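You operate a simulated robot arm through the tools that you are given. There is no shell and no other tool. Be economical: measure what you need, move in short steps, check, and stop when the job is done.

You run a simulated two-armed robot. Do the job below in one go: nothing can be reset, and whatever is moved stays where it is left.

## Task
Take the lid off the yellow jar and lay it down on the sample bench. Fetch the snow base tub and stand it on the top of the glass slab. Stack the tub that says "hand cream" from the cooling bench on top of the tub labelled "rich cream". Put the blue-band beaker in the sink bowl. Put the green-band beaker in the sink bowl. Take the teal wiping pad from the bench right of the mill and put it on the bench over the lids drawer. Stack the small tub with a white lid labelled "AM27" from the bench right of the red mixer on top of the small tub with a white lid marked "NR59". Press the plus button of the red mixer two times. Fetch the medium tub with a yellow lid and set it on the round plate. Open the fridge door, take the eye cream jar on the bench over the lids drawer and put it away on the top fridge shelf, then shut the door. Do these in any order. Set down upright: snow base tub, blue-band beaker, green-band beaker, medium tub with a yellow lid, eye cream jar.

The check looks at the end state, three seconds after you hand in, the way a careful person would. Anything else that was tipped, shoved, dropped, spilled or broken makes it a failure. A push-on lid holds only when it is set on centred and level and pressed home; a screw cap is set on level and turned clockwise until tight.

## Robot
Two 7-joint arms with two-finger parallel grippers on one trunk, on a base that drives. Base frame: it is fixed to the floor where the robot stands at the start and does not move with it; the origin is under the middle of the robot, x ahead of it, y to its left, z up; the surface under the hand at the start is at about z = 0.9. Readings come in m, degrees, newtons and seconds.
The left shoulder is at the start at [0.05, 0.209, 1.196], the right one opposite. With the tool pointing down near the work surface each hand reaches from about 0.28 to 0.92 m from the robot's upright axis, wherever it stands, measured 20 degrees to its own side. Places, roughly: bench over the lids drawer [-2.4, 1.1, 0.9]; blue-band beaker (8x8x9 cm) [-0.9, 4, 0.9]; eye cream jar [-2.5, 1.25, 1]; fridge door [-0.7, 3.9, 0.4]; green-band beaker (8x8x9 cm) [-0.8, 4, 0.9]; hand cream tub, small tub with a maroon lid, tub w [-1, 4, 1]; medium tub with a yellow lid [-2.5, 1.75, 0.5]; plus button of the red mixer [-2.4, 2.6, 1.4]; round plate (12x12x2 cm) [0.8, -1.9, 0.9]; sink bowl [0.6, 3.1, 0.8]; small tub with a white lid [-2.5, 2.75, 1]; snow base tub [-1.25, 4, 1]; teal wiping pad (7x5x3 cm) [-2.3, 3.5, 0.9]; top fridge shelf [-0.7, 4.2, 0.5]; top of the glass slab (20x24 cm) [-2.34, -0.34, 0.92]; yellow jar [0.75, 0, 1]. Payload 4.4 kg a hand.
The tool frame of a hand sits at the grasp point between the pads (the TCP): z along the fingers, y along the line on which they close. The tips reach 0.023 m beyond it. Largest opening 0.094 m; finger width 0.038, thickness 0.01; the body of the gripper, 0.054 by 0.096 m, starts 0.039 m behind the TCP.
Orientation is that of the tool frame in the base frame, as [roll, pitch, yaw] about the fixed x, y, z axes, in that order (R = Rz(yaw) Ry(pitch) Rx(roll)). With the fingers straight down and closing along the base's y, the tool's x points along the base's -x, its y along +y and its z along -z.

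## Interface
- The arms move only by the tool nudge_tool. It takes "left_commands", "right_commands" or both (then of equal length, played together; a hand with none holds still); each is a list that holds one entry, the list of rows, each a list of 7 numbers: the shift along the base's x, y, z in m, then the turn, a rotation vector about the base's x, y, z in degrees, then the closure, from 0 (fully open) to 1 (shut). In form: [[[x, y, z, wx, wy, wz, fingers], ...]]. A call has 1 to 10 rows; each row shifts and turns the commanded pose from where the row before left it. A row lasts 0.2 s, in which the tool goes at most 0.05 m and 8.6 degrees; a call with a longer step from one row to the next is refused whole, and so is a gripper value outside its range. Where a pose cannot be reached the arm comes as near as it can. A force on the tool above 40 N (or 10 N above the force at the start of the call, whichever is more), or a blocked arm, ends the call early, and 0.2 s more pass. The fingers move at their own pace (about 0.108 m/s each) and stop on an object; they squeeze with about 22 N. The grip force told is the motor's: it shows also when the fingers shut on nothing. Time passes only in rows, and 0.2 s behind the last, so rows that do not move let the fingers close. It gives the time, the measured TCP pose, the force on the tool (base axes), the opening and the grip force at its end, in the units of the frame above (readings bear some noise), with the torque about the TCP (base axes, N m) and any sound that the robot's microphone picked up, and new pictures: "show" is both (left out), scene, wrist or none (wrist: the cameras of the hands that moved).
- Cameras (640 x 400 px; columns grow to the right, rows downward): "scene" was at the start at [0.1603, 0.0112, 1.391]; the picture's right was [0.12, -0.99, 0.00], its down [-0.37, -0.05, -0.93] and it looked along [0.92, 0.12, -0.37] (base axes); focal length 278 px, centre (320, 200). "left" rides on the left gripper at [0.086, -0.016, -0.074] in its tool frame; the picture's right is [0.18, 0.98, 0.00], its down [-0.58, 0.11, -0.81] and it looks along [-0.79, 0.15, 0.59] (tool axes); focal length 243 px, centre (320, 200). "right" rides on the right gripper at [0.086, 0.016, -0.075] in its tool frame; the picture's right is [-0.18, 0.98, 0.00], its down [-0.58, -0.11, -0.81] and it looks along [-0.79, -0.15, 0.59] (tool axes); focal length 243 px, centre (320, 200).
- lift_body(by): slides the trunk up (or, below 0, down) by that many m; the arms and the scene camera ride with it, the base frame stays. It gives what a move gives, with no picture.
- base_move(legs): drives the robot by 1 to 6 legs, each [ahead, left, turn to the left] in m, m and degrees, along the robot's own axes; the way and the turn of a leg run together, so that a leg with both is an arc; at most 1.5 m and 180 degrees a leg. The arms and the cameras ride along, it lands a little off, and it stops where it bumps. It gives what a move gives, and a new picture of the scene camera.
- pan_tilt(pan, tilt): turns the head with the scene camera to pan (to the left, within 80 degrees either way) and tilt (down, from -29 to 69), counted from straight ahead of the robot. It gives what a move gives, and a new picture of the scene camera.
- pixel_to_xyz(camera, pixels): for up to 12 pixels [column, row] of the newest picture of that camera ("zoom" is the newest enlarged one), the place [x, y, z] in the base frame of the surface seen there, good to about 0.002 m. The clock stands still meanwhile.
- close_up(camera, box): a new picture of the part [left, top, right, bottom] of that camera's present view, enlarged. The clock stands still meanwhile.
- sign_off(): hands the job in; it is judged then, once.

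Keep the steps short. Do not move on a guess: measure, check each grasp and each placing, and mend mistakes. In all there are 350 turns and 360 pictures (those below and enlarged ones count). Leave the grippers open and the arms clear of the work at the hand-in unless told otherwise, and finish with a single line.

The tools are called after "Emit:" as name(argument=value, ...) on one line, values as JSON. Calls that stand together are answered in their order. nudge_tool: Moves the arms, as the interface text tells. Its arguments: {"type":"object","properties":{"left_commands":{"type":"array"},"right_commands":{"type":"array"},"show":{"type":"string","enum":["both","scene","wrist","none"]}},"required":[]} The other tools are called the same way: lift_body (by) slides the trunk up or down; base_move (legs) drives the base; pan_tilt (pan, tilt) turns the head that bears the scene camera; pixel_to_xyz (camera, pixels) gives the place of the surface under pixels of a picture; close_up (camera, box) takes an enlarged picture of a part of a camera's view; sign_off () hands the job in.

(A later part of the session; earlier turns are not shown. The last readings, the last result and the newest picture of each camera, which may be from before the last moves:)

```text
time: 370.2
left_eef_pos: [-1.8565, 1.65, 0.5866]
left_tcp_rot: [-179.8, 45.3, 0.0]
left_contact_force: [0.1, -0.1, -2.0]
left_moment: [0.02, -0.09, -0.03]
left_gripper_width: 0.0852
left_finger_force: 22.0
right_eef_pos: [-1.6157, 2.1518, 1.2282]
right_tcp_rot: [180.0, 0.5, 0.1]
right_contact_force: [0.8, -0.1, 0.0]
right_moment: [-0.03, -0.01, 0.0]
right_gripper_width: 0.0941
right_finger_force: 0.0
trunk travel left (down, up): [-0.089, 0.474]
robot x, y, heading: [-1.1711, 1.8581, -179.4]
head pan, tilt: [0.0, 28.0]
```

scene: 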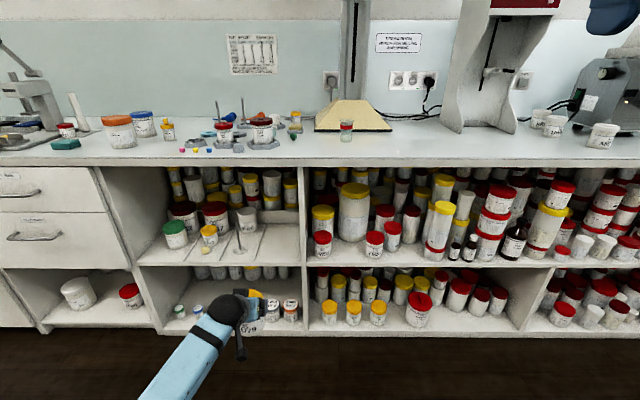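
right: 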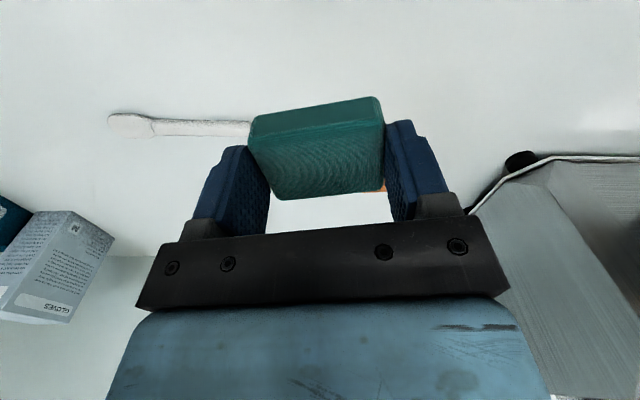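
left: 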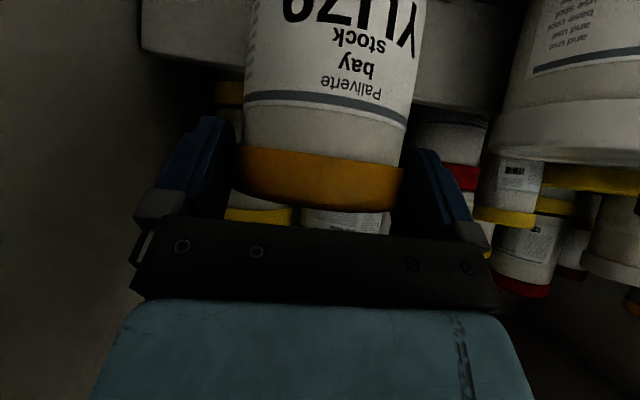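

Tub is out. Raising the trunk, and adjusting both hands to a safe height.

Emit:
lift_body(by=0.38)

Emit:
nudge_tool(left_commands=[[[0.01, -0.005, 0.03, 0, 0, 0, 0.6], [0.01, -0.005, 0.03, 0, 0, 0, 0.6], [0.01, -0.005, 0.03, 0, 0, 0, 0.6], [0.01, -0.005, 0.03, 0, 0, 0, 0.6], [0.01, -0.005, 0.03, 0, 0, 0, 0.6], [0.01, -0.005, 0.03, 0, 0, 0, 0.6], [0.01, -0.005, 0.03, 0, 0, 0, 0.6], [0.01, -0.005, 0.03, 0, 0, 0, 0.6]]], right_commands=[[[0, 0, -0.04, 0, 0, 0, 0], [0, 0, -0.04, 0, 0, 0, 0], [0, 0, -0.04, 0, 0, 0, 0], [0, 0, -0.04, 0, 0, 0, 0], [0, 0, -0.04, 0, 0, 0, 0], [0, 0, -0.04, 0, 0, 0, 0], [0, 0, -0.04, 0, 0, 0, 0], [0, 0, 0, 0, 0, 0, 0]]], show="none")

Emit:
base_move(legs=[[0, -0.75, 0]])

Emit:
close_up(camera="scene", box=[200, 0, 520, 200])

```text
time: 373.9
left_eef_pos: [-1.8556, 1.6496, 0.9661]
left_tcp_rot: [-179.8, 45.3, 0.0]
left_contact_force: [-0.1, 0.4, -2.5]
left_moment: [0.0, -0.02, 0.01]
left_gripper_width: 0.0851
left_finger_force: 22.3
right_eef_pos: [-1.6154, 2.1523, 1.6082]
right_tcp_rot: [-180.0, 0.5, 0.3]
right_contact_force: [0.6, -0.5, 0.2]
right_moment: [0.01, 0.01, 0.0]
right_gripper_width: 0.0943
right_finger_force: 0.1
trunk travel left (down, up): [-0.469, 0.094]
robot x, y, heading: [-1.1735, 1.853, -179.5]
head pan, tilt: [0.0, 28.0]
```

```text
time: 375.7
left_eef_pos: [-1.7758, 1.6102, 1.204]
left_tcp_rot: [-179.8, 45.3, 0.0]
left_contact_force: [-0.2, 0.7, -2.9]
left_moment: [0.0, -0.04, -0.03]
left_gripper_width: 0.0851
left_finger_force: 22.1
right_eef_pos: [-1.6153, 2.1523, 1.326]
right_tcp_rot: [180.0, 0.5, 0.2]
right_contact_force: [-0.9, 0.5, 0.3]
right_moment: [0.02, -0.01, 0.0]
right_gripper_width: 0.0943
right_finger_force: 0.1
trunk travel left (down, up): [-0.469, 0.094]
robot x, y, heading: [-1.1707, 1.8533, -179.7]
head pan, tilt: [0.0, 28.0]
```

```text
time: 382.5
left_eef_pos: [-1.7814, 2.3421, 1.2049]
left_tcp_rot: [-179.8, 45.3, -0.3]
left_contact_force: [0.1, 0.2, -2.5]
left_moment: [0.0, -0.01, 0.01]
left_gripper_width: 0.0853
left_finger_force: 21.9
right_eef_pos: [-1.6155, 2.8817, 1.3268]
right_tcp_rot: [-180.0, 0.4, -0.2]
right_contact_force: [-0.3, -0.3, 0.4]
right_moment: [-0.03, -0.02, -0.01]
right_gripper_width: 0.0941
right_finger_force: 0.0
trunk travel left (down, up): [-0.469, 0.094]
robot x, y, heading: [-1.1745, 2.5789, 180.0]
head pan, tilt: [0.0, 28.0]
```

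scene: 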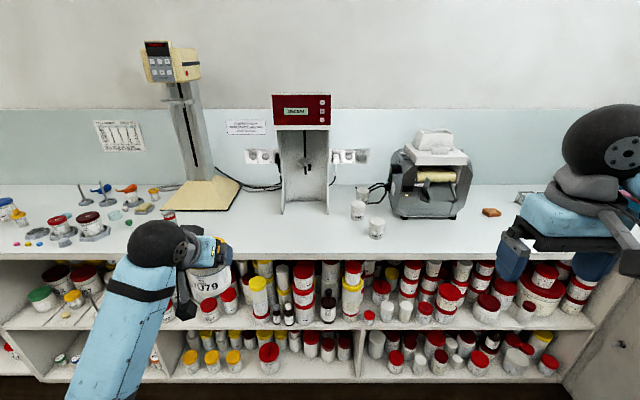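

```text
2.00 times, centred on (360, 100) of scene
```

zoom: 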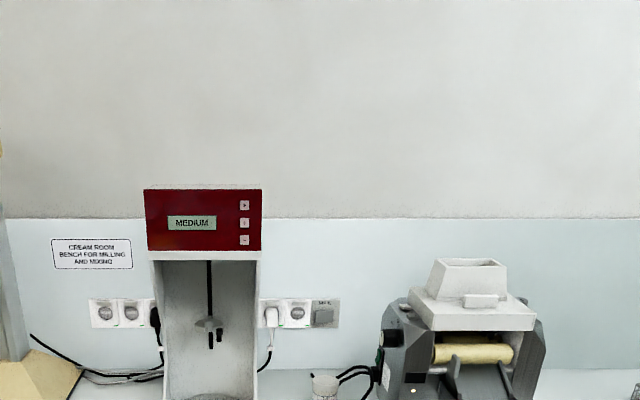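

Zooming on the mixer panel and on the white tubs right of it.

Emit:
close_up(camera="scene", box=[268, 88, 340, 133])

Emit:
close_up(camera="scene", box=[340, 180, 400, 245])

Emit:
pixel_to_xyz(camera="scene", pixels=[[322, 102], [322, 111], [322, 120], [300, 98], [360, 203], [376, 220], [361, 188], [358, 215], [377, 232], [300, 210], [328, 200]])

```text
8.89 times, centred on (304, 110) of scene
```

zoom: 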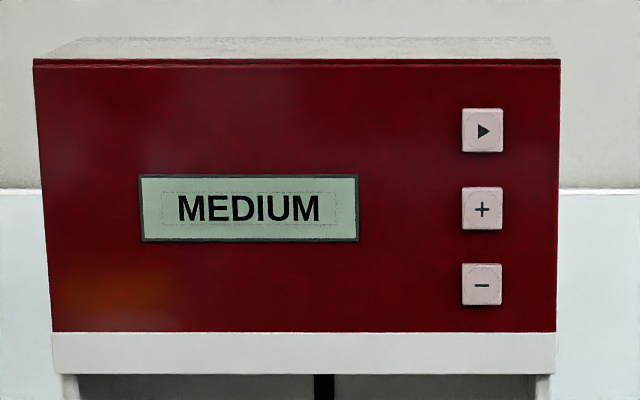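

```text
6.15 times, centred on (370, 212) of scene
```

zoom: 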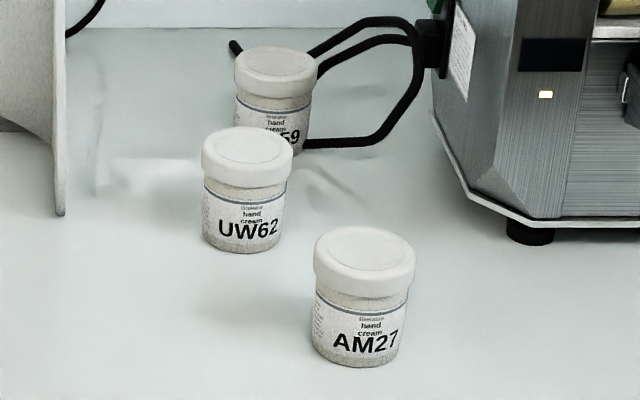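

```text
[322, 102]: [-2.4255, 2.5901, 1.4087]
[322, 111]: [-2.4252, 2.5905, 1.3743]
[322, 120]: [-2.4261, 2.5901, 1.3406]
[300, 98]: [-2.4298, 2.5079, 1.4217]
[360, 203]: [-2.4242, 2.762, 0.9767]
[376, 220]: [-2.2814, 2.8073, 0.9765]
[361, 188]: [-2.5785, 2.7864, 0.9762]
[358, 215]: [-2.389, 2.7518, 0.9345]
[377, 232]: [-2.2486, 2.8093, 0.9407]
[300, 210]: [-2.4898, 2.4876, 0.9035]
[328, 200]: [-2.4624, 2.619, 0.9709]
```

Plus is the middle button, at (-2.4255, 2.590, 1.374). First AM27: drawing the left hand in, and driving nearer the white tubs.

Emit:
nudge_tool(left_commands=[[[0.04, -0.01, 0, 0, 0, 0, 0.6], [0.04, -0.01, 0, 0, 0, 0, 0.6], [0.04, -0.01, 0, 0, 0, 0, 0.6]]], show="none")

Emit:
base_move(legs=[[0.52, 0, 0]])

Emit:
pan_tilt(pan=-12, tilt=42)

Emit:
close_up(camera="scene", box=[260, 140, 420, 260])

```text
time: 383.3
left_eef_pos: [-1.6607, 2.3116, 1.2046]
left_tcp_rot: [-179.8, 45.4, -0.3]
left_contact_force: [0.8, 0.8, -3.1]
left_moment: [0.03, -0.04, 0.01]
left_gripper_width: 0.0856
left_finger_force: 21.7
right_eef_pos: [-1.616, 2.8816, 1.3276]
right_tcp_rot: [180.0, 0.6, -0.1]
right_contact_force: [0.4, 0.1, 0.5]
right_moment: [-0.03, 0.01, 0.01]
right_gripper_width: 0.0943
right_finger_force: 0.0
trunk travel left (down, up): [-0.469, 0.094]
robot x, y, heading: [-1.1746, 2.5826, 179.6]
head pan, tilt: [0.0, 28.0]
```

```text
time: 386.3
left_eef_pos: [-2.1786, 2.3303, 1.2049]
left_tcp_rot: [-179.8, 45.3, -1.8]
left_contact_force: [0.9, 0.6, -2.2]
left_moment: [-0.01, -0.05, -0.01]
left_gripper_width: 0.0853
left_finger_force: 22.2
right_eef_pos: [-2.1171, 2.901, 1.3264]
right_tcp_rot: [180.0, 0.4, -1.8]
right_contact_force: [0.3, 0.2, -0.5]
right_moment: [-0.01, 0.03, 0.0]
right_gripper_width: 0.0939
right_finger_force: 0.1
trunk travel left (down, up): [-0.469, 0.094]
robot x, y, heading: [-1.6853, 2.5893, 178.7]
head pan, tilt: [0.0, 28.0]
```

scene: 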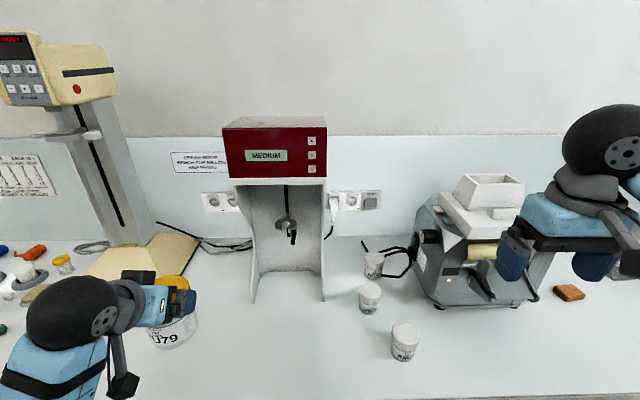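

```text
time: 387.1
left_eef_pos: [-2.1795, 2.3311, 1.2047]
left_tcp_rot: [-179.8, 45.3, -1.9]
left_contact_force: [0.3, 0.0, -3.0]
left_moment: [-0.02, -0.01, -0.02]
left_gripper_width: 0.0855
left_finger_force: 21.5
right_eef_pos: [-2.1181, 2.9002, 1.3271]
right_tcp_rot: [180.0, 0.4, -1.7]
right_contact_force: [0.1, -0.3, -0.2]
right_moment: [0.0, 0.0, 0.01]
right_gripper_width: 0.094
right_finger_force: 0.1
trunk travel left (down, up): [-0.469, 0.094]
robot x, y, heading: [-1.6862, 2.5889, 178.6]
head pan, tilt: [-12.0, 42.0]
```

scene: 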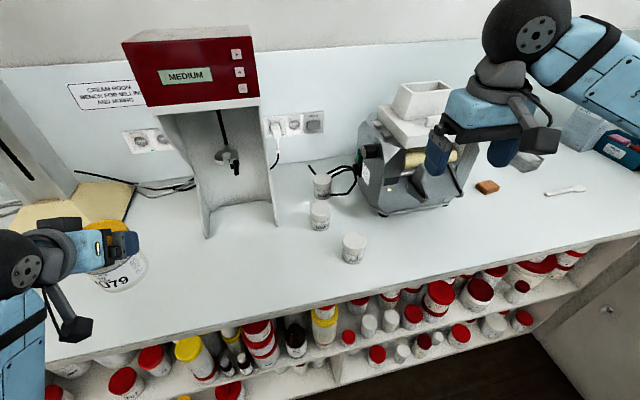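

```text
3.33 times, centred on (340, 200) of scene
```

zoom: 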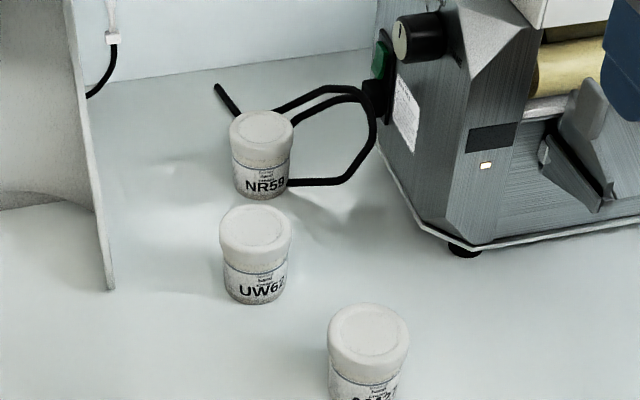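

Emit:
pixel_to_xyz(camera="zoom", pixels=[[234, 128], [290, 130], [262, 115], [262, 145], [222, 225], [289, 228], [332, 330], [405, 330], [369, 308], [369, 358], [256, 210], [400, 130]])

```text
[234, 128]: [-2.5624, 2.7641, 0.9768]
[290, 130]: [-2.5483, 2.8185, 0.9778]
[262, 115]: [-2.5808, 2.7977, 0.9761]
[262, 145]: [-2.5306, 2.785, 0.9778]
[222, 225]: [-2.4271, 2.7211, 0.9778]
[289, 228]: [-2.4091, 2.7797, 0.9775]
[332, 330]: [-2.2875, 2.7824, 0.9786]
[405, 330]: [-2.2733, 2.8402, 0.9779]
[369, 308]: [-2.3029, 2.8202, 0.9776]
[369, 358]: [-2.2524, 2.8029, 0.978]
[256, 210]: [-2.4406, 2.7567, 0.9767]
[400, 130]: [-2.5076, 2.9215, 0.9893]
```

NR59 centre (-2.5555, 2.791), AM27 centre (-2.279, 2.8114), lid tops 0.978. Checking the mill's height, since the forearm passes near it.

Emit:
pixel_to_xyz(camera="scene", pixels=[[405, 85], [447, 85], [395, 115], [380, 110], [370, 150], [385, 205]])

Emit:
nudge_tool(right_commands=[[[-0.04, -0.0225, 0, 0, 0, 0, 0], [-0.04, -0.0225, 0, 0, 0, 0, 0], [-0.04, -0.0225, 0, 0, 0, 0, 0], [-0.041, -0.0225, 0, 0, 0, 0, 0], [0, 0, -0.048, 0, 0, 0, 0], [0, 0, -0.048, 0, 0, 0, 0], [0, 0, -0.048, 0, 0, 0, 0], [0, 0, -0.048, 0, 0, 0, 0], [0, 0, -0.048, 0, 0, 0, 0]]], show="none")

Emit:
close_up(camera="right", box=[160, 0, 480, 200])

```text
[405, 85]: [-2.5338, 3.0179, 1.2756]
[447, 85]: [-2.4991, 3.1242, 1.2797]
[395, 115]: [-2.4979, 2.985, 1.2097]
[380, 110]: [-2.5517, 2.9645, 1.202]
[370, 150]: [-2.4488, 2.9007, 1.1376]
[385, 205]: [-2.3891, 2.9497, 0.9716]
```

```text
time: 389.1
left_eef_pos: [-2.1797, 2.3311, 1.2039]
left_tcp_rot: [-179.8, 45.2, -1.8]
left_contact_force: [0.5, 0.4, -3.4]
left_moment: [0.0, -0.04, -0.02]
left_gripper_width: 0.0855
left_finger_force: 22.0
right_eef_pos: [-2.2817, 2.8104, 1.0887]
right_tcp_rot: [180.0, 0.4, -1.8]
right_contact_force: [-0.7, -1.0, 0.4]
right_moment: [-0.03, -0.01, -0.01]
right_gripper_width: 0.0945
right_finger_force: 0.1
trunk travel left (down, up): [-0.469, 0.094]
robot x, y, heading: [-1.6838, 2.5881, 178.5]
head pan, tilt: [-12.0, 42.0]
```

```text
2.00 times, centred on (320, 100) of right
```

zoom: 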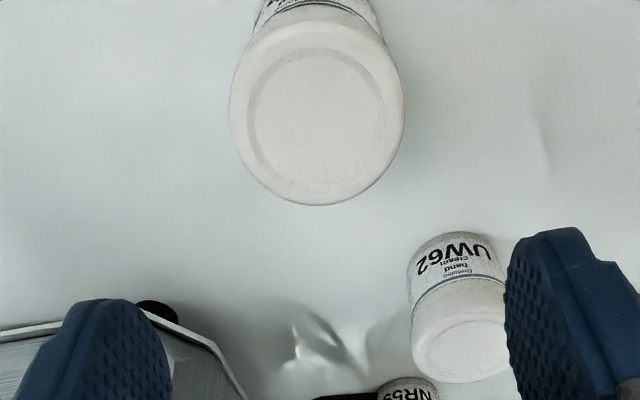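

Aligned. Descending to z 0.962, closing and lifting.

Emit:
nudge_tool(right_commands=[[[0.002, 0.001, -0.045, 0, 0, 0, 0], [0, 0, -0.045, 0, 0, 0, 0], [0, 0, -0.036, 0, 0, 0, 0], [0, 0, 0, 0, 0, 0, 0.2], [0, 0, 0, 0, 0, 0, 0.4], [0, 0, 0, 0, 0, 0, 0.6], [0, 0, 0, 0, 0, 0, 0.6], [0, 0, 0.01, 0, 0, 0, 0.6], [0, 0, 0.03, 0, 0, 0, 0.6], [0, 0, 0.045, 0, 0, 0, 0.6]]], show="none")

Emit:
nudge_tool(right_commands=[[[0, 0, 0.045, 0, 0, 0, 0.6], [0, 0, 0.045, 0, 0, 0, 0.6], [0, 0, 0.04, 0, 0, 0, 0.6], [0, 0, 0, 0, 0, 0, 0.6]]], show="wrist")

```text
time: 391.3
left_eef_pos: [-2.1782, 2.3309, 1.2052]
left_tcp_rot: [-179.9, 45.3, -1.8]
left_contact_force: [0.1, -0.3, -2.6]
left_moment: [0.01, -0.05, -0.05]
left_gripper_width: 0.0853
left_finger_force: 21.8
right_eef_pos: [-2.2793, 2.8122, 1.0449]
right_tcp_rot: [180.0, 0.4, -1.5]
right_contact_force: [0.7, -0.4, -2.3]
right_moment: [0.01, 0.01, 0.0]
right_gripper_width: 0.0651
right_finger_force: 22.0
trunk travel left (down, up): [-0.469, 0.094]
robot x, y, heading: [-1.6862, 2.5846, 178.4]
head pan, tilt: [-12.0, 42.0]
```

```text
time: 392.3
left_eef_pos: [-2.1789, 2.3315, 1.2052]
left_tcp_rot: [-179.8, 45.2, -1.9]
left_contact_force: [0.1, 0.3, -2.3]
left_moment: [-0.01, -0.05, -0.02]
left_gripper_width: 0.0853
left_finger_force: 21.7
right_eef_pos: [-2.2782, 2.8112, 1.1737]
right_tcp_rot: [-179.9, 0.4, -1.6]
right_contact_force: [0.2, 0.7, -0.9]
right_moment: [0.01, 0.0, -0.04]
right_gripper_width: 0.0649
right_finger_force: 21.8
trunk travel left (down, up): [-0.469, 0.094]
robot x, y, heading: [-1.6839, 2.5858, 178.4]
head pan, tilt: [-12.0, 42.0]
```

right: 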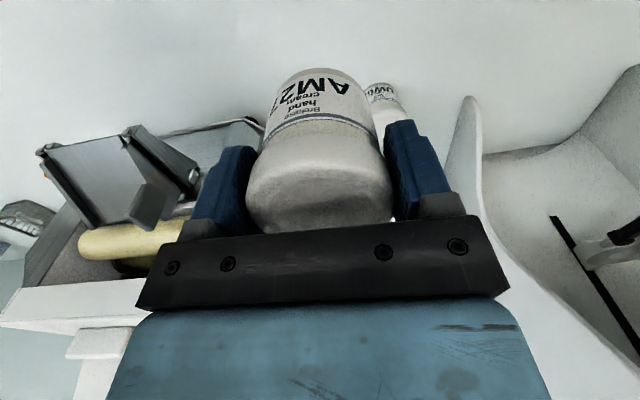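

AM27 is held. Carrying it over NR59.

Emit:
nudge_tool(right_commands=[[[-0.0396, -0.0029, 0, 0, 0, 0, 0.6], [-0.0396, -0.0029, 0, 0, 0, 0, 0.6], [-0.0396, -0.0029, 0, 0, 0, 0, 0.6], [-0.0396, -0.0029, 0, 0, 0, 0, 0.6], [-0.0396, -0.0029, 0, 0, 0, 0, 0.6], [-0.0396, -0.0029, 0, 0, 0, 0, 0.6], [-0.0396, -0.0029, 0, 0, 0, 0, 0.6], [0, 0, -0.045, 0, 0, 0, 0.6], [0, 0, -0.045, 0, 0, 0, 0.6], [0, 0, -0.02, 0, 0, 0, 0.6]]], show="none")

Emit:
close_up(camera="scene", box=[250, 80, 450, 240])

```text
time: 394.5
left_eef_pos: [-2.1784, 2.3312, 1.2043]
left_tcp_rot: [-179.7, 45.4, -1.9]
left_contact_force: [0.2, 1.5, -2.1]
left_moment: [0.02, -0.01, 0.02]
left_gripper_width: 0.0853
left_finger_force: 21.9
right_eef_pos: [-2.5322, 2.7916, 1.0845]
right_tcp_rot: [-180.0, 0.5, -1.7]
right_contact_force: [-0.1, 0.3, -0.1]
right_moment: [-0.01, 0.01, 0.01]
right_gripper_width: 0.065
right_finger_force: 21.8
right hand out of reach, approached as far as the arm can: row 7, 9, 10
trunk travel left (down, up): [-0.469, 0.094]
robot x, y, heading: [-1.6836, 2.5896, 178.5]
head pan, tilt: [-12.0, 42.0]
```

```text
2.50 times, centred on (350, 160) of scene
```

zoom: 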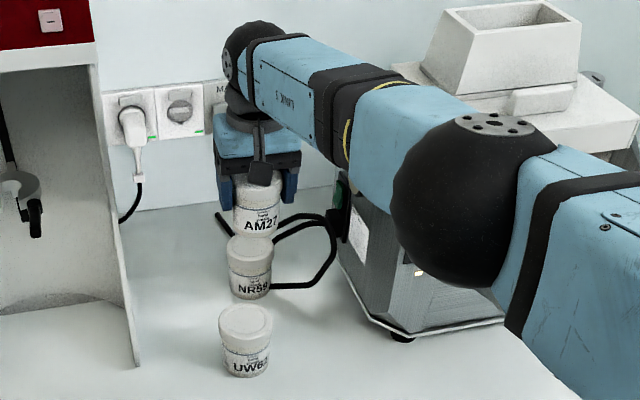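

Reach limit. Driving the base 0.09 m ahead, then correcting.

Emit:
base_move(legs=[[0.08, 0, 0]])

```text
time: 395.5
left_eef_pos: [-2.2589, 2.3347, 1.204]
left_tcp_rot: [-179.7, 45.3, -1.9]
left_contact_force: [-0.2, 0.2, -2.5]
left_moment: [0.02, -0.03, 0.0]
left_gripper_width: 0.0853
left_finger_force: 22.1
right_eef_pos: [-2.6089, 2.7945, 1.0841]
right_tcp_rot: [-180.0, 0.4, -1.8]
right_contact_force: [-0.4, -0.4, -1.4]
right_moment: [0.01, -0.02, -0.02]
right_gripper_width: 0.065
right_finger_force: 22.3
trunk travel left (down, up): [-0.469, 0.094]
robot x, y, heading: [-1.7588, 2.5883, 178.4]
head pan, tilt: [-12.0, 42.0]
```

scene: 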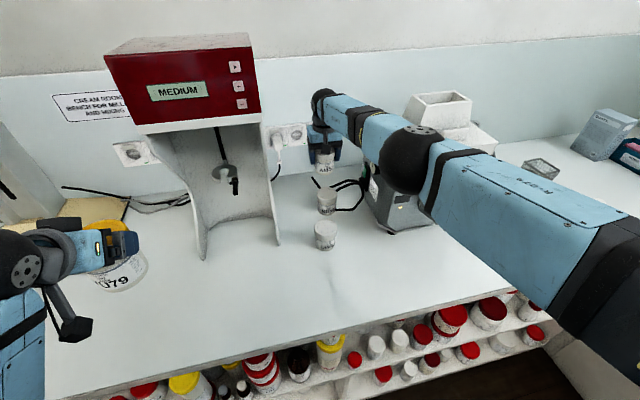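

Emit:
nudge_tool(right_commands=[[[0.027, -0.0015, 0, 0, 0, 0, 0.6], [0.0265, -0.0015, 0, 0, 0, 0, 0.6], [0, 0, 0, 0, 0, 0, 0.6], [0, 0, -0.02, 0, 0, 0, 0.6], [0, 0, -0.012, 0, 0, 0, 0.6], [0, 0, 0, 0, 0, 0, 0.6]]], show="none")

Emit:
close_up(camera="scene", box=[280, 130, 380, 230])

Emit:
pixel_to_xyz(camera="zoom", pixels=[[280, 260], [260, 390], [300, 390], [280, 330], [320, 260], [240, 260]])

```text
time: 396.9
left_eef_pos: [-2.2585, 2.3345, 1.2042]
left_tcp_rot: [-179.9, 45.3, -2.1]
left_contact_force: [0.5, 0.4, -2.2]
left_moment: [0.01, -0.08, -0.01]
left_gripper_width: 0.0852
left_finger_force: 22.0
right_eef_pos: [-2.6089, 2.7944, 1.0845]
right_tcp_rot: [-179.9, 0.3, -1.8]
right_contact_force: [-0.3, 0.0, -1.0]
right_moment: [0.02, 0.04, 0.02]
right_gripper_width: 0.0651
right_finger_force: 22.1
right hand out of reach, approached as far as the arm can: row 1, 2, 4, 5
trunk travel left (down, up): [-0.469, 0.094]
robot x, y, heading: [-1.766, 2.5906, 178.7]
head pan, tilt: [-12.0, 42.0]
```

```text
4.00 times, centred on (330, 180) of scene
```

zoom: 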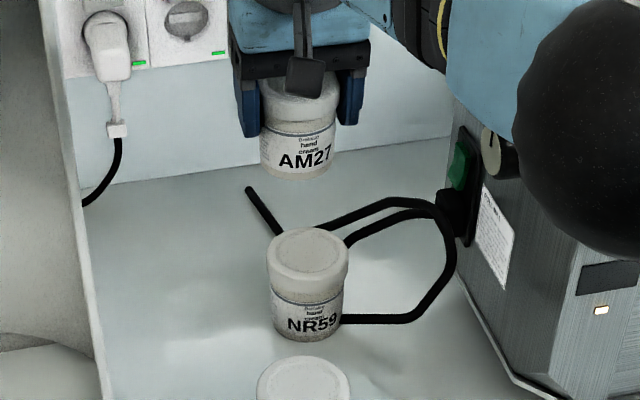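

```text
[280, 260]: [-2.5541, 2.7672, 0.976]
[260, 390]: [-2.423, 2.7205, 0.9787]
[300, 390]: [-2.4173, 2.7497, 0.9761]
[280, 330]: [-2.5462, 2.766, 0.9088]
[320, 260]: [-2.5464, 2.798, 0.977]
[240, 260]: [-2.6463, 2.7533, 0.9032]
```

The command is still beyond reach (the trunk is high). I'll raise the command and pull in, then lower the trunk instead.

Emit:
nudge_tool(right_commands=[[[0.02, 0, 0.03, 0, 0, 0, 0.6], [0.02, 0, 0.02, 0, 0, 0, 0.6], [0, 0, 0, 0, 0, 0, 0.6], [0, 0, 0, 0, 0, 0, 0.6]]], show="none")

```text
time: 397.9
left_eef_pos: [-2.2586, 2.3345, 1.2042]
left_tcp_rot: [-179.9, 45.4, -2.1]
left_contact_force: [-0.1, -0.1, -3.3]
left_moment: [0.01, -0.01, 0.01]
left_gripper_width: 0.0854
left_finger_force: 22.8
right_eef_pos: [-2.5895, 2.7954, 1.1004]
right_tcp_rot: [180.0, 0.4, -1.8]
right_contact_force: [1.2, 0.9, -2.1]
right_moment: [-0.02, -0.04, 0.01]
right_gripper_width: 0.0652
right_finger_force: 22.2
right hand out of reach, approached as far as the arm can: row 1
trunk travel left (down, up): [-0.469, 0.094]
robot x, y, heading: [-1.7628, 2.5876, 178.4]
head pan, tilt: [-12.0, 42.0]
```

Emit:
nudge_tool(right_commands=[[[0.017, -0.002, 0, 0, 0, 0, 0.6], [0.017, -0.002, 0, 0, 0, 0, 0.6], [0, 0, 0, 0, 0, 0, 0.6], [0, 0, -0.03, 0, 0, 0, 0.6], [0, 0, -0.02, 0, 0, 0, 0.6], [0, 0, 0, 0, 0, 0, 0.6]]], show="none")

Emit:
close_up(camera="scene", box=[280, 130, 380, 230])

```text
time: 399.3
left_eef_pos: [-2.2568, 2.3337, 1.2042]
left_tcp_rot: [-179.9, 45.2, -2.1]
left_contact_force: [0.5, -0.4, -3.4]
left_moment: [0.0, -0.03, -0.04]
left_gripper_width: 0.0853
left_finger_force: 21.8
right_eef_pos: [-2.5531, 2.7885, 1.0525]
right_tcp_rot: [179.9, 0.4, -1.8]
right_contact_force: [0.2, 0.2, -0.4]
right_moment: [-0.03, 0.0, -0.02]
right_gripper_width: 0.0652
right_finger_force: 21.9
trunk travel left (down, up): [-0.469, 0.094]
robot x, y, heading: [-1.76, 2.5888, 178.5]
head pan, tilt: [-12.0, 42.0]
```

```text
4.00 times, centred on (330, 180) of scene
```

zoom: 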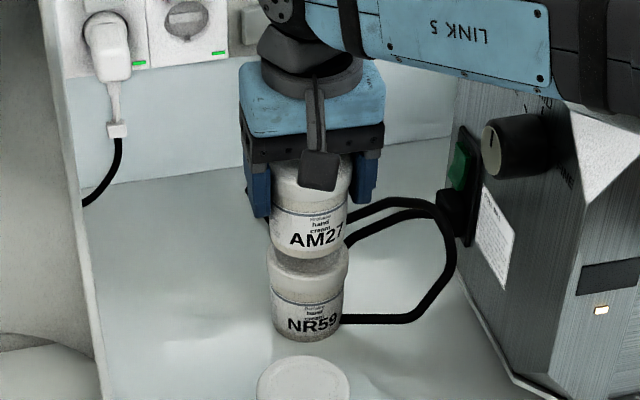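

Emit:
pixel_to_xyz(camera="zoom", pixels=[[420, 40], [520, 90], [600, 100], [540, 20]])

Emit:
nudge_tool(right_commands=[[[-0.002, 0.002, -0.006, 0, 0, 0, 0.6], [0, 0, -0.004, 0, 0, 0, 0.6], [0, 0, -0.002, 0, 0, 0, 0.6], [0, 0, 0, 0, 0, 0, 0.6]]], show="none")

```text
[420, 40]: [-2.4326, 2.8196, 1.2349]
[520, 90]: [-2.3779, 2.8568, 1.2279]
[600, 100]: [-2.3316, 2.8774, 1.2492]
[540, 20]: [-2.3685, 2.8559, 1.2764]
```

```text
time: 400.3
left_eef_pos: [-2.2592, 2.3344, 1.2047]
left_tcp_rot: [-179.7, 45.4, -2.0]
left_contact_force: [0.2, 0.0, -2.0]
left_moment: [0.02, -0.02, -0.01]
left_gripper_width: 0.085
left_finger_force: 22.2
right_eef_pos: [-2.5557, 2.7913, 1.0407]
right_tcp_rot: [-180.0, 0.5, -1.8]
right_contact_force: [-0.5, -0.1, -1.0]
right_moment: [-0.01, 0.01, 0.0]
right_gripper_width: 0.065
right_finger_force: 22.5
trunk travel left (down, up): [-0.469, 0.094]
robot x, y, heading: [-1.7599, 2.5884, 178.4]
head pan, tilt: [-12.0, 42.0]
```

Emit:
nudge_tool(right_commands=[[[0, 0, -0.002, 0, 0, 0, 0.6], [0, 0, -0.002, 0, 0, 0, 0.6], [0, 0, -0.001, 0, 0, 0, 0.6], [0, 0, 0, 0, 0, 0, 0.6]]], show="none")

```text
time: 401.3
left_eef_pos: [-2.2581, 2.3341, 1.205]
left_tcp_rot: [-179.7, 45.2, -2.0]
left_contact_force: [-0.2, 0.2, -2.4]
left_moment: [0.01, -0.05, 0.01]
left_gripper_width: 0.0852
left_finger_force: 21.9
right_eef_pos: [-2.5545, 2.7912, 1.0376]
right_tcp_rot: [180.0, 0.3, -1.8]
right_contact_force: [0.1, -0.6, -1.5]
right_moment: [-0.02, 0.03, 0.0]
right_gripper_width: 0.0652
right_finger_force: 21.9
trunk travel left (down, up): [-0.469, 0.094]
robot x, y, heading: [-1.7626, 2.5907, 178.6]
head pan, tilt: [-12.0, 42.0]
```

Emit:
nudge_tool(right_commands=[[[0, 0, -0.001, 0, 0, 0, 0.6], [0, 0, -0.001, 0, 0, 0, 0.6], [0, 0, 0, 0, 0, 0, 0.6]]], show="none")

```text
time: 402.1
left_eef_pos: [-2.2577, 2.3351, 1.2045]
left_tcp_rot: [-180.0, 45.3, -2.0]
left_contact_force: [-0.3, 0.1, -2.1]
left_moment: [0.03, -0.03, -0.03]
left_gripper_width: 0.085
left_finger_force: 22.2
right_eef_pos: [-2.5571, 2.7912, 1.0335]
right_tcp_rot: [180.0, 0.5, -1.8]
right_contact_force: [-0.1, 0.4, -1.0]
right_moment: [0.0, -0.01, 0.01]
right_gripper_width: 0.0651
right_finger_force: 22.0
trunk travel left (down, up): [-0.469, 0.094]
robot x, y, heading: [-1.7627, 2.5893, 178.2]
head pan, tilt: [-12.0, 42.0]
```

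Emit:
nudge_tool(right_commands=[[[0, 0, -0.001, 0, 0, 0, 0.6], [0, 0, -0.001, 0, 0, 0, 0.6], [0, 0, 0, 0, 0, 0, 0.6]]], show="none")

Emit:
close_up(camera="scene", box=[300, 150, 350, 220])

```text
time: 402.9
left_eef_pos: [-2.2583, 2.3349, 1.2053]
left_tcp_rot: [-179.8, 45.3, -2.0]
left_contact_force: [0.2, -1.1, -2.9]
left_moment: [0.02, -0.07, 0.0]
left_gripper_width: 0.0852
left_finger_force: 22.2
right_eef_pos: [-2.5556, 2.7908, 1.0332]
right_tcp_rot: [-179.9, 0.5, -1.8]
right_contact_force: [-0.1, 0.6, 0.9]
right_moment: [0.05, 0.06, -0.03]
right_gripper_width: 0.065
right_finger_force: 22.6
trunk travel left (down, up): [-0.469, 0.094]
robot x, y, heading: [-1.7628, 2.5892, 178.6]
head pan, tilt: [-12.0, 42.0]
```

```text
5.71 times, centred on (325, 185) of scene
```

zoom: 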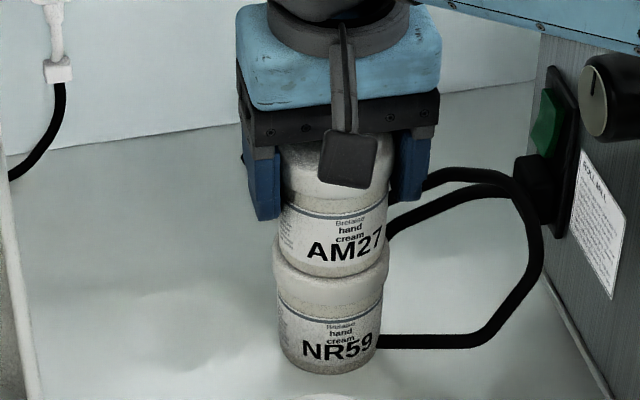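

Touching and centred. One more millimetre, then opening and lifting.

Emit:
nudge_tool(right_commands=[[[0, 0, -0.001, 0, 0, 0, 0.6], [0, 0, 0, 0, 0, 0, 0.6], [0, 0, 0, 0, 0, 0, 0.3], [0, 0, 0, 0, 0, 0, 0.1], [0, 0, 0, 0, 0, 0, 0.1], [0, 0, 0.02, 0, 0, 0, 0.1], [0, 0, 0.045, 0, 0, 0, 0.1], [0.01, 0, 0.045, 0, 0, 0, 0.1], [0.02, 0, 0.04, 0, 0, 0, 0.1], [0.04, 0, 0.02, 0, 0, 0, 0]]], show="none")

Emit:
close_up(camera="scene", box=[270, 120, 390, 240])

```text
time: 405.1
left_eef_pos: [-2.2567, 2.3355, 1.2056]
left_tcp_rot: [-180.0, 45.4, -2.0]
left_contact_force: [0.1, 1.0, -2.3]
left_moment: [-0.03, -0.04, 0.0]
left_gripper_width: 0.0853
left_finger_force: 22.2
right_eef_pos: [-2.4829, 2.7923, 1.2043]
right_tcp_rot: [180.0, 0.5, -1.8]
right_contact_force: [-0.2, 0.1, -0.5]
right_moment: [-0.01, 0.02, 0.02]
right_gripper_width: 0.0939
right_finger_force: 0.0
trunk travel left (down, up): [-0.469, 0.094]
robot x, y, heading: [-1.7639, 2.5863, 178.4]
head pan, tilt: [-12.0, 42.0]
```

```text
3.33 times, centred on (330, 180) of scene
```

zoom: 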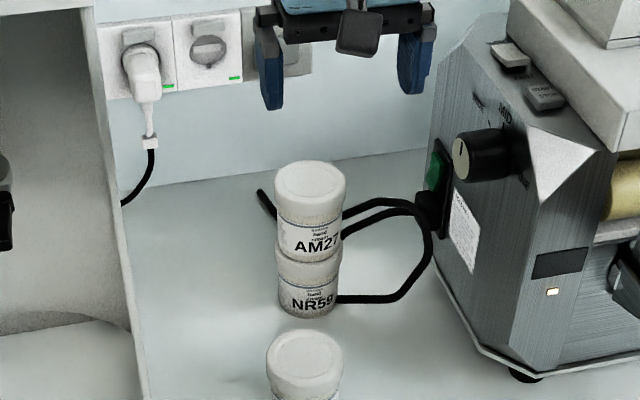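

AM27 stands on NR59. Now the button: bringing the right hand back, up, and pitching it forward 90° with fingers closed.

Emit:
nudge_tool(right_commands=[[[0.025, 0, 0.02, 0, 0, 0, 0.5], [0.025, 0, 0.02, 0, 8.2, 0, 1], [0.025, 0, 0.02, 0, 8.2, 0, 1], [0.025, 0, 0.02, 0, 8.2, 0, 1], [0.025, 0, 0.02, 0, 8.2, 0, 1], [0.025, 0, 0.02, 0, 8.2, 0, 1], [0.025, 0, 0.02, 0, 8.2, 0, 1], [0.025, 0, 0.02, 0, 8.2, 0, 1], [0, 0, 0.01, 0, 8.2, 0, 1], [0, 0, 0, 0, 8.2, 0, 1]]], show="none")

Emit:
nudge_tool(right_commands=[[[0, 0, 0, 0, 8.2, 0, 1], [0, 0, 0, 0, 7.7, 0, 1], [0, 0, 0, 0, 0, 0, 1]]], show="none")

Emit:
base_move(legs=[[-0.13, 0, 0], [0, 0.2, 1.5]])

```text
time: 407.3
left_eef_pos: [-2.2577, 2.3341, 1.2045]
left_tcp_rot: [-179.7, 45.3, -2.0]
left_contact_force: [-0.9, 0.7, -2.8]
left_moment: [0.03, -0.01, 0.03]
left_gripper_width: 0.0851
left_finger_force: 21.6
right_eef_pos: [-2.288, 2.7921, 1.3706]
right_tcp_rot: [173.4, 74.4, -6.7]
right_contact_force: [0.0, 0.4, 0.1]
right_moment: [0.04, 0.0, -0.02]
right_gripper_width: 0.0001
right_finger_force: 21.7
trunk travel left (down, up): [-0.469, 0.094]
robot x, y, heading: [-1.7644, 2.5908, 178.7]
head pan, tilt: [-12.0, 42.0]
```

```text
time: 408.1
left_eef_pos: [-2.2527, 2.3381, 1.2082]
left_tcp_rot: [179.9, 45.7, -2.2]
left_contact_force: [-0.1, 0.6, -2.3]
left_moment: [-0.02, -0.02, 0.03]
left_gripper_width: 0.0853
left_finger_force: 21.5
right_eef_pos: [-2.2729, 2.7659, 1.377]
right_tcp_rot: [140.8, 86.4, -38.5]
right_contact_force: [0.6, 0.7, 0.6]
right_moment: [0.0, -0.05, 0.03]
right_gripper_width: 0.0002
right_finger_force: 21.6
right hand out of reach, approached as far as the arm can: row 1, 2
trunk travel left (down, up): [-0.469, 0.094]
robot x, y, heading: [-1.761, 2.5929, 178.3]
head pan, tilt: [-12.0, 42.0]
```

```text
time: 411.4
left_eef_pos: [-2.1274, 2.1219, 1.2045]
left_tcp_rot: [-179.8, 45.3, -0.8]
left_contact_force: [-0.8, -0.4, -2.9]
left_moment: [-0.01, -0.03, 0.02]
left_gripper_width: 0.0851
left_finger_force: 22.6
right_eef_pos: [-2.157, 2.5482, 1.3752]
right_tcp_rot: [145.9, 86.3, -32.2]
right_contact_force: [0.1, -0.4, -0.6]
right_moment: [0.03, -0.02, -0.05]
right_gripper_width: 0.0
right_finger_force: 21.6
trunk travel left (down, up): [-0.469, 0.094]
robot x, y, heading: [-1.6352, 2.3861, 179.8]
head pan, tilt: [-12.0, 42.0]
```

scene: 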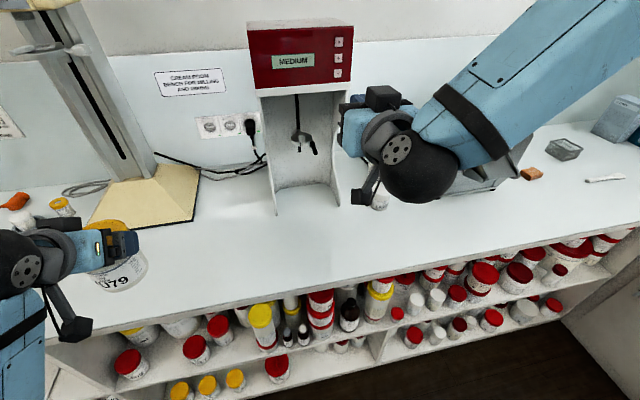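

The right hand points at the panel within 3°. Moving to 45 mm in front of the plus button and checking.

Emit:
nudge_tool(right_commands=[[[-0.04, 0.0087, 0, 0, 0, 0, 1], [-0.04, 0.0087, 0, 0, 0, 0, 1], [-0.04, 0.0087, 0, 0, 0, 0, 1], [-0.04, 0.0087, 0, 0, 0, 0, 1], [-0.04, 0.0085, 0, 0, 0, 0, 1], [0, 0, 0, 0, 0, 0, 1]]], show="wrist")

Emit:
pan_tilt(pan=-5, tilt=20)

Emit:
close_up(camera="scene", box=[270, 60, 430, 180])

```text
time: 412.8
left_eef_pos: [-2.1271, 2.121, 1.2057]
left_tcp_rot: [-179.7, 45.4, -0.8]
left_contact_force: [0.0, 0.1, -2.3]
left_moment: [0.0, -0.01, -0.01]
left_gripper_width: 0.0853
left_finger_force: 22.1
right_eef_pos: [-2.3494, 2.5482, 1.4113]
right_tcp_rot: [149.6, 86.0, -28.9]
right_contact_force: [0.8, -0.3, -0.1]
right_moment: [0.01, 0.0, 0.01]
right_gripper_width: 0.0001
right_finger_force: 22.3
right hand out of reach, approached as far as the arm can: row 1, 2, 3, 4, 5
trunk travel left (down, up): [-0.469, 0.094]
robot x, y, heading: [-1.6393, 2.3852, 179.5]
head pan, tilt: [-12.0, 42.0]
```

right: 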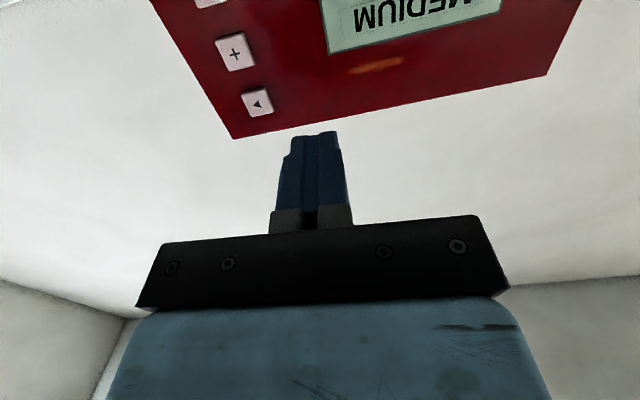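

```text
time: 413.7
left_eef_pos: [-2.1277, 2.1207, 1.2037]
left_tcp_rot: [-179.8, 45.3, -0.8]
left_contact_force: [0.3, 1.1, -2.7]
left_moment: [0.01, -0.03, 0.0]
left_gripper_width: 0.0849
left_finger_force: 22.4
right_eef_pos: [-2.3501, 2.5479, 1.411]
right_tcp_rot: [149.7, 86.0, -28.9]
right_contact_force: [0.1, -0.4, 0.8]
right_moment: [0.03, -0.01, 0.0]
right_gripper_width: 0.0001
right_finger_force: 21.5
trunk travel left (down, up): [-0.469, 0.094]
robot x, y, heading: [-1.6359, 2.3843, 179.5]
head pan, tilt: [-5.0, 20.0]
```

scene: 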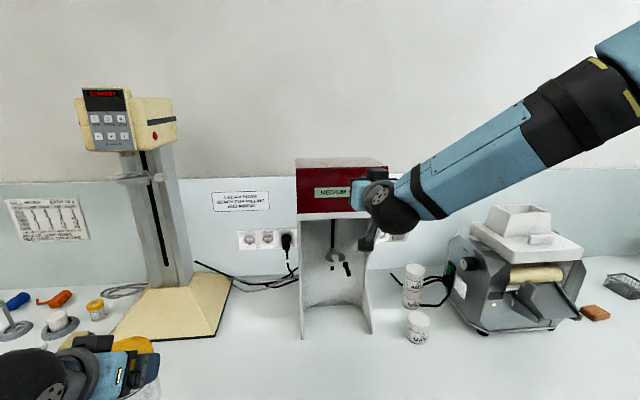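

```text
3.33 times, centred on (350, 120) of scene
```

zoom: 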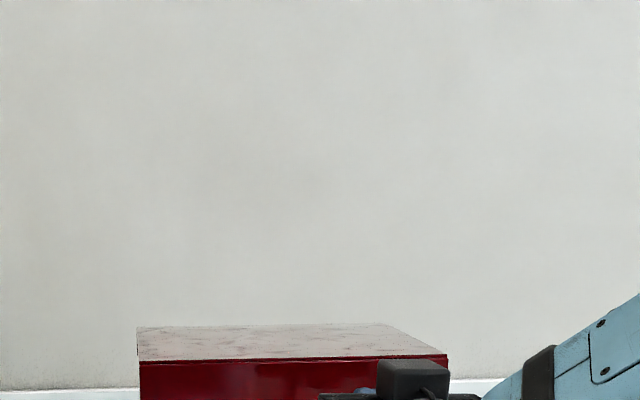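

The arm hit a wrist limit and drifted. Lowering the trunk 0.1 m eases it; then moving to in front of the plus button.

Emit:
lift_body(by=-0.1)

Emit:
nudge_tool(right_commands=[[[0, 0.015, 0.02, 0, 0, 0, 1], [0, 0.015, 0.02, 0, 0, 0, 1], [0, 0.0135, 0.0235, 0, 2, 0, 1], [0, 0, 0, 0, 1.5, 0, 1], [0, 0, 0, 0, 0, 0, 1]]], show="wrist")

```text
time: 415.0
left_eef_pos: [-2.1275, 2.1209, 1.1045]
left_tcp_rot: [-179.8, 45.3, -0.8]
left_contact_force: [0.8, 0.6, -2.6]
left_moment: [0.0, -0.03, 0.02]
left_gripper_width: 0.0851
left_finger_force: 22.1
right_eef_pos: [-2.3513, 2.5489, 1.3127]
right_tcp_rot: [149.4, 86.1, -29.1]
right_contact_force: [-0.4, -0.3, 0.6]
right_moment: [0.02, 0.03, 0.0]
right_gripper_width: 0.0002
right_finger_force: 21.9
trunk travel left (down, up): [-0.369, 0.194]
robot x, y, heading: [-1.6399, 2.3845, 179.6]
head pan, tilt: [-5.0, 20.0]
```

```text
time: 416.2
left_eef_pos: [-2.1283, 2.1225, 1.1048]
left_tcp_rot: [-179.9, 45.2, -0.8]
left_contact_force: [0.5, -0.1, -2.0]
left_moment: [-0.03, -0.03, 0.01]
left_gripper_width: 0.0848
left_finger_force: 22.0
right_eef_pos: [-2.3509, 2.5916, 1.3753]
right_tcp_rot: [125.6, 87.6, -53.0]
right_contact_force: [0.2, 0.6, -0.7]
right_moment: [0.0, 0.02, 0.02]
right_gripper_width: 0.0
right_finger_force: 22.4
trunk travel left (down, up): [-0.369, 0.194]
robot x, y, heading: [-1.6391, 2.384, 179.6]
head pan, tilt: [-5.0, 20.0]
```

right: 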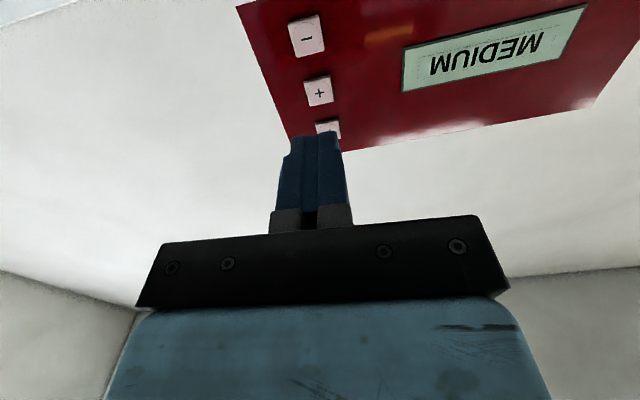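

Emit:
pixel_to_xyz(camera="right", pixels=[[319, 92], [306, 37], [327, 126], [312, 145], [345, 60]])

```text
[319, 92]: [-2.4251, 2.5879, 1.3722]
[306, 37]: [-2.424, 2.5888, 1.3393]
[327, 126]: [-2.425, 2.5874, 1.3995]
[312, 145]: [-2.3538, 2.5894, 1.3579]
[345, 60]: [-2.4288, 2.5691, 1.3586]
```

Aligned on plus (-2.425, 2.589, 1.374). Pressing once, then backing off.

Emit:
nudge_tool(right_commands=[[[-0.03, -0.001, 0, 0, 0, 0, 1], [-0.015, -0.001, 0, 0, 0, 0, 1], [-0.004, 0, 0, 0, 0, 0, 1], [-0.003, 0, 0, 0, 0, 0, 1], [0, 0, 0, 0, 0, 0, 1]]], show="wrist")

```text
time: 417.4
left_eef_pos: [-2.127, 2.1219, 1.104]
left_tcp_rot: [-179.8, 45.2, -0.8]
left_contact_force: [0.3, -0.4, -1.4]
left_moment: [0.02, -0.05, -0.01]
left_gripper_width: 0.0849
left_finger_force: 22.5
right_eef_pos: [-2.3501, 2.5917, 1.3751]
right_tcp_rot: [125.7, 87.7, -52.7]
right_contact_force: [-0.1, -1.0, 0.7]
right_moment: [-0.03, 0.0, 0.02]
right_gripper_width: 0.0
right_finger_force: 21.9
right hand out of reach, approached as far as the arm can: row 1, 2, 3, 4
trunk travel left (down, up): [-0.369, 0.194]
robot x, y, heading: [-1.6365, 2.386, 179.6]
head pan, tilt: [-5.0, 20.0]
```

right: 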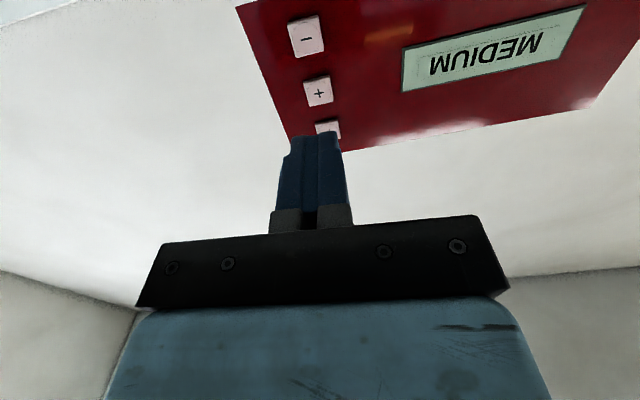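

Out of reach by arm; I'll draw the hand back 0.05 m, drive the base 0.1 m ahead, and press with the arm.

Emit:
nudge_tool(right_commands=[[[0.025, 0, 0, 0, 0, 0, 1], [0.03, 0, 0, 0, 0, 0, 1], [0.03, 0, 0, 0, 0, 0, 1], [0, 0, 0, 0, 0, 0, 1]]], show="none")

Emit:
base_move(legs=[[0.09, 0, 0]])

```text
time: 418.4
left_eef_pos: [-2.1301, 2.1216, 1.1026]
left_tcp_rot: [-179.8, 45.3, -0.8]
left_contact_force: [-1.0, -0.7, -2.4]
left_moment: [-0.02, -0.06, -0.01]
left_gripper_width: 0.0849
left_finger_force: 22.2
right_eef_pos: [-2.2899, 2.5894, 1.3764]
right_tcp_rot: [96.8, 87.9, -81.9]
right_contact_force: [0.2, 0.3, -0.2]
right_moment: [-0.01, 0.07, 0.01]
right_gripper_width: 0.0002
right_finger_force: 21.8
right hand out of reach, approached as far as the arm can: row 1
trunk travel left (down, up): [-0.369, 0.194]
robot x, y, heading: [-1.6354, 2.3875, 179.3]
head pan, tilt: [-5.0, 20.0]
```

```text
time: 419.5
left_eef_pos: [-2.2164, 2.1222, 1.1039]
left_tcp_rot: [-179.8, 45.3, -0.7]
left_contact_force: [-0.3, -0.5, -1.7]
left_moment: [0.01, -0.05, 0.0]
left_gripper_width: 0.0849
left_finger_force: 22.4
right_eef_pos: [-2.3774, 2.5898, 1.3755]
right_tcp_rot: [93.4, 88.1, -85.2]
right_contact_force: [-0.3, 0.2, 0.3]
right_moment: [0.0, 0.04, 0.03]
right_gripper_width: 0.0
right_finger_force: 21.3
trunk travel left (down, up): [-0.369, 0.194]
robot x, y, heading: [-1.7275, 2.3866, 179.4]
head pan, tilt: [-5.0, 20.0]
```

scene: 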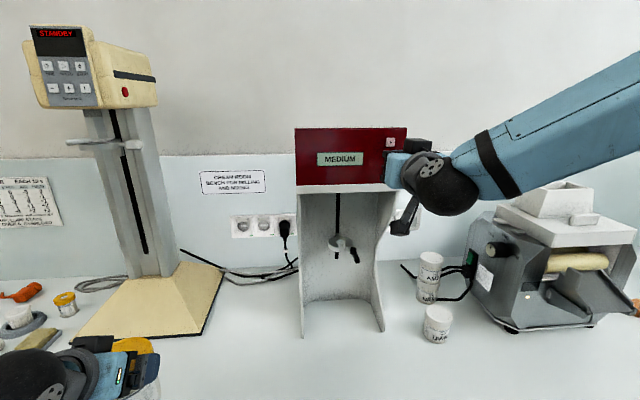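

Now 24 mm from the button. Advancing gently.

Emit:
nudge_tool(right_commands=[[[-0.015, 0, -0.001, 0, 0, 0, 1], [-0.006, 0, 0, 0, 0, 0, 1], [-0.003, 0, 0, 0, 0, 0, 1], [-0.002, 0, 0, 0, 0, 0, 1], [0, 0, 0, 0, 0, 0, 1]]], show="none")

```text
time: 420.7
left_eef_pos: [-2.2177, 2.1216, 1.1048]
left_tcp_rot: [-179.8, 45.3, -0.8]
left_contact_force: [0.0, 0.5, -2.9]
left_moment: [0.04, -0.07, 0.04]
left_gripper_width: 0.0851
left_finger_force: 21.9
right_eef_pos: [-2.4034, 2.59, 1.3755]
right_tcp_rot: [102.2, 88.0, -76.6]
right_contact_force: [0.4, -0.2, -3.8]
right_moment: [0.0, -0.05, -0.03]
right_gripper_width: 0.0001
right_finger_force: 22.1
trunk travel left (down, up): [-0.369, 0.194]
robot x, y, heading: [-1.7284, 2.3853, 179.3]
head pan, tilt: [-5.0, 20.0]
```

Emit:
nudge_tool(right_commands=[[[-0.002, 0, 0, 0, 0, 0, 1], [-0.001, 0, 0, 0, 0, 0, 1], [0, 0, 0, 0, 0, 0, 1]]], show="none")

Emit:
close_up(camera="right", box=[240, 0, 480, 150])

```text
time: 421.5
left_eef_pos: [-2.2167, 2.1222, 1.104]
left_tcp_rot: [-179.8, 45.3, -0.9]
left_contact_force: [-1.0, 0.4, -2.5]
left_moment: [-0.01, -0.01, -0.03]
left_gripper_width: 0.085
left_finger_force: 22.1
right_eef_pos: [-2.4057, 2.5898, 1.3756]
right_tcp_rot: [102.8, 88.0, -76.1]
right_contact_force: [6.3, 1.6, -7.8]
right_moment: [-0.03, -0.09, -0.02]
right_gripper_width: 0.0
right_finger_force: 21.8
trunk travel left (down, up): [-0.369, 0.194]
robot x, y, heading: [-1.7226, 2.3885, 179.4]
head pan, tilt: [-5.0, 20.0]
heard: click, click
```

```text
2.67 times, centred on (360, 75) of right
```

zoom: 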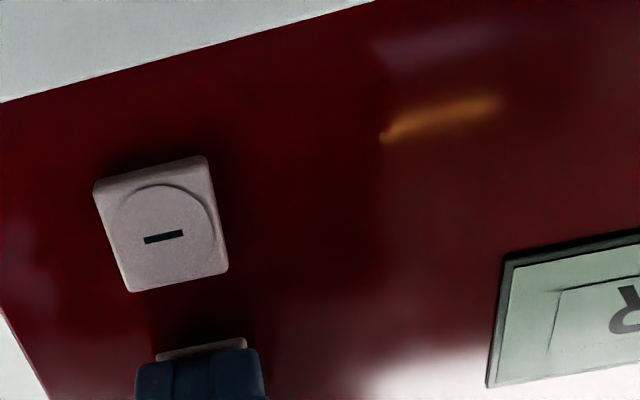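

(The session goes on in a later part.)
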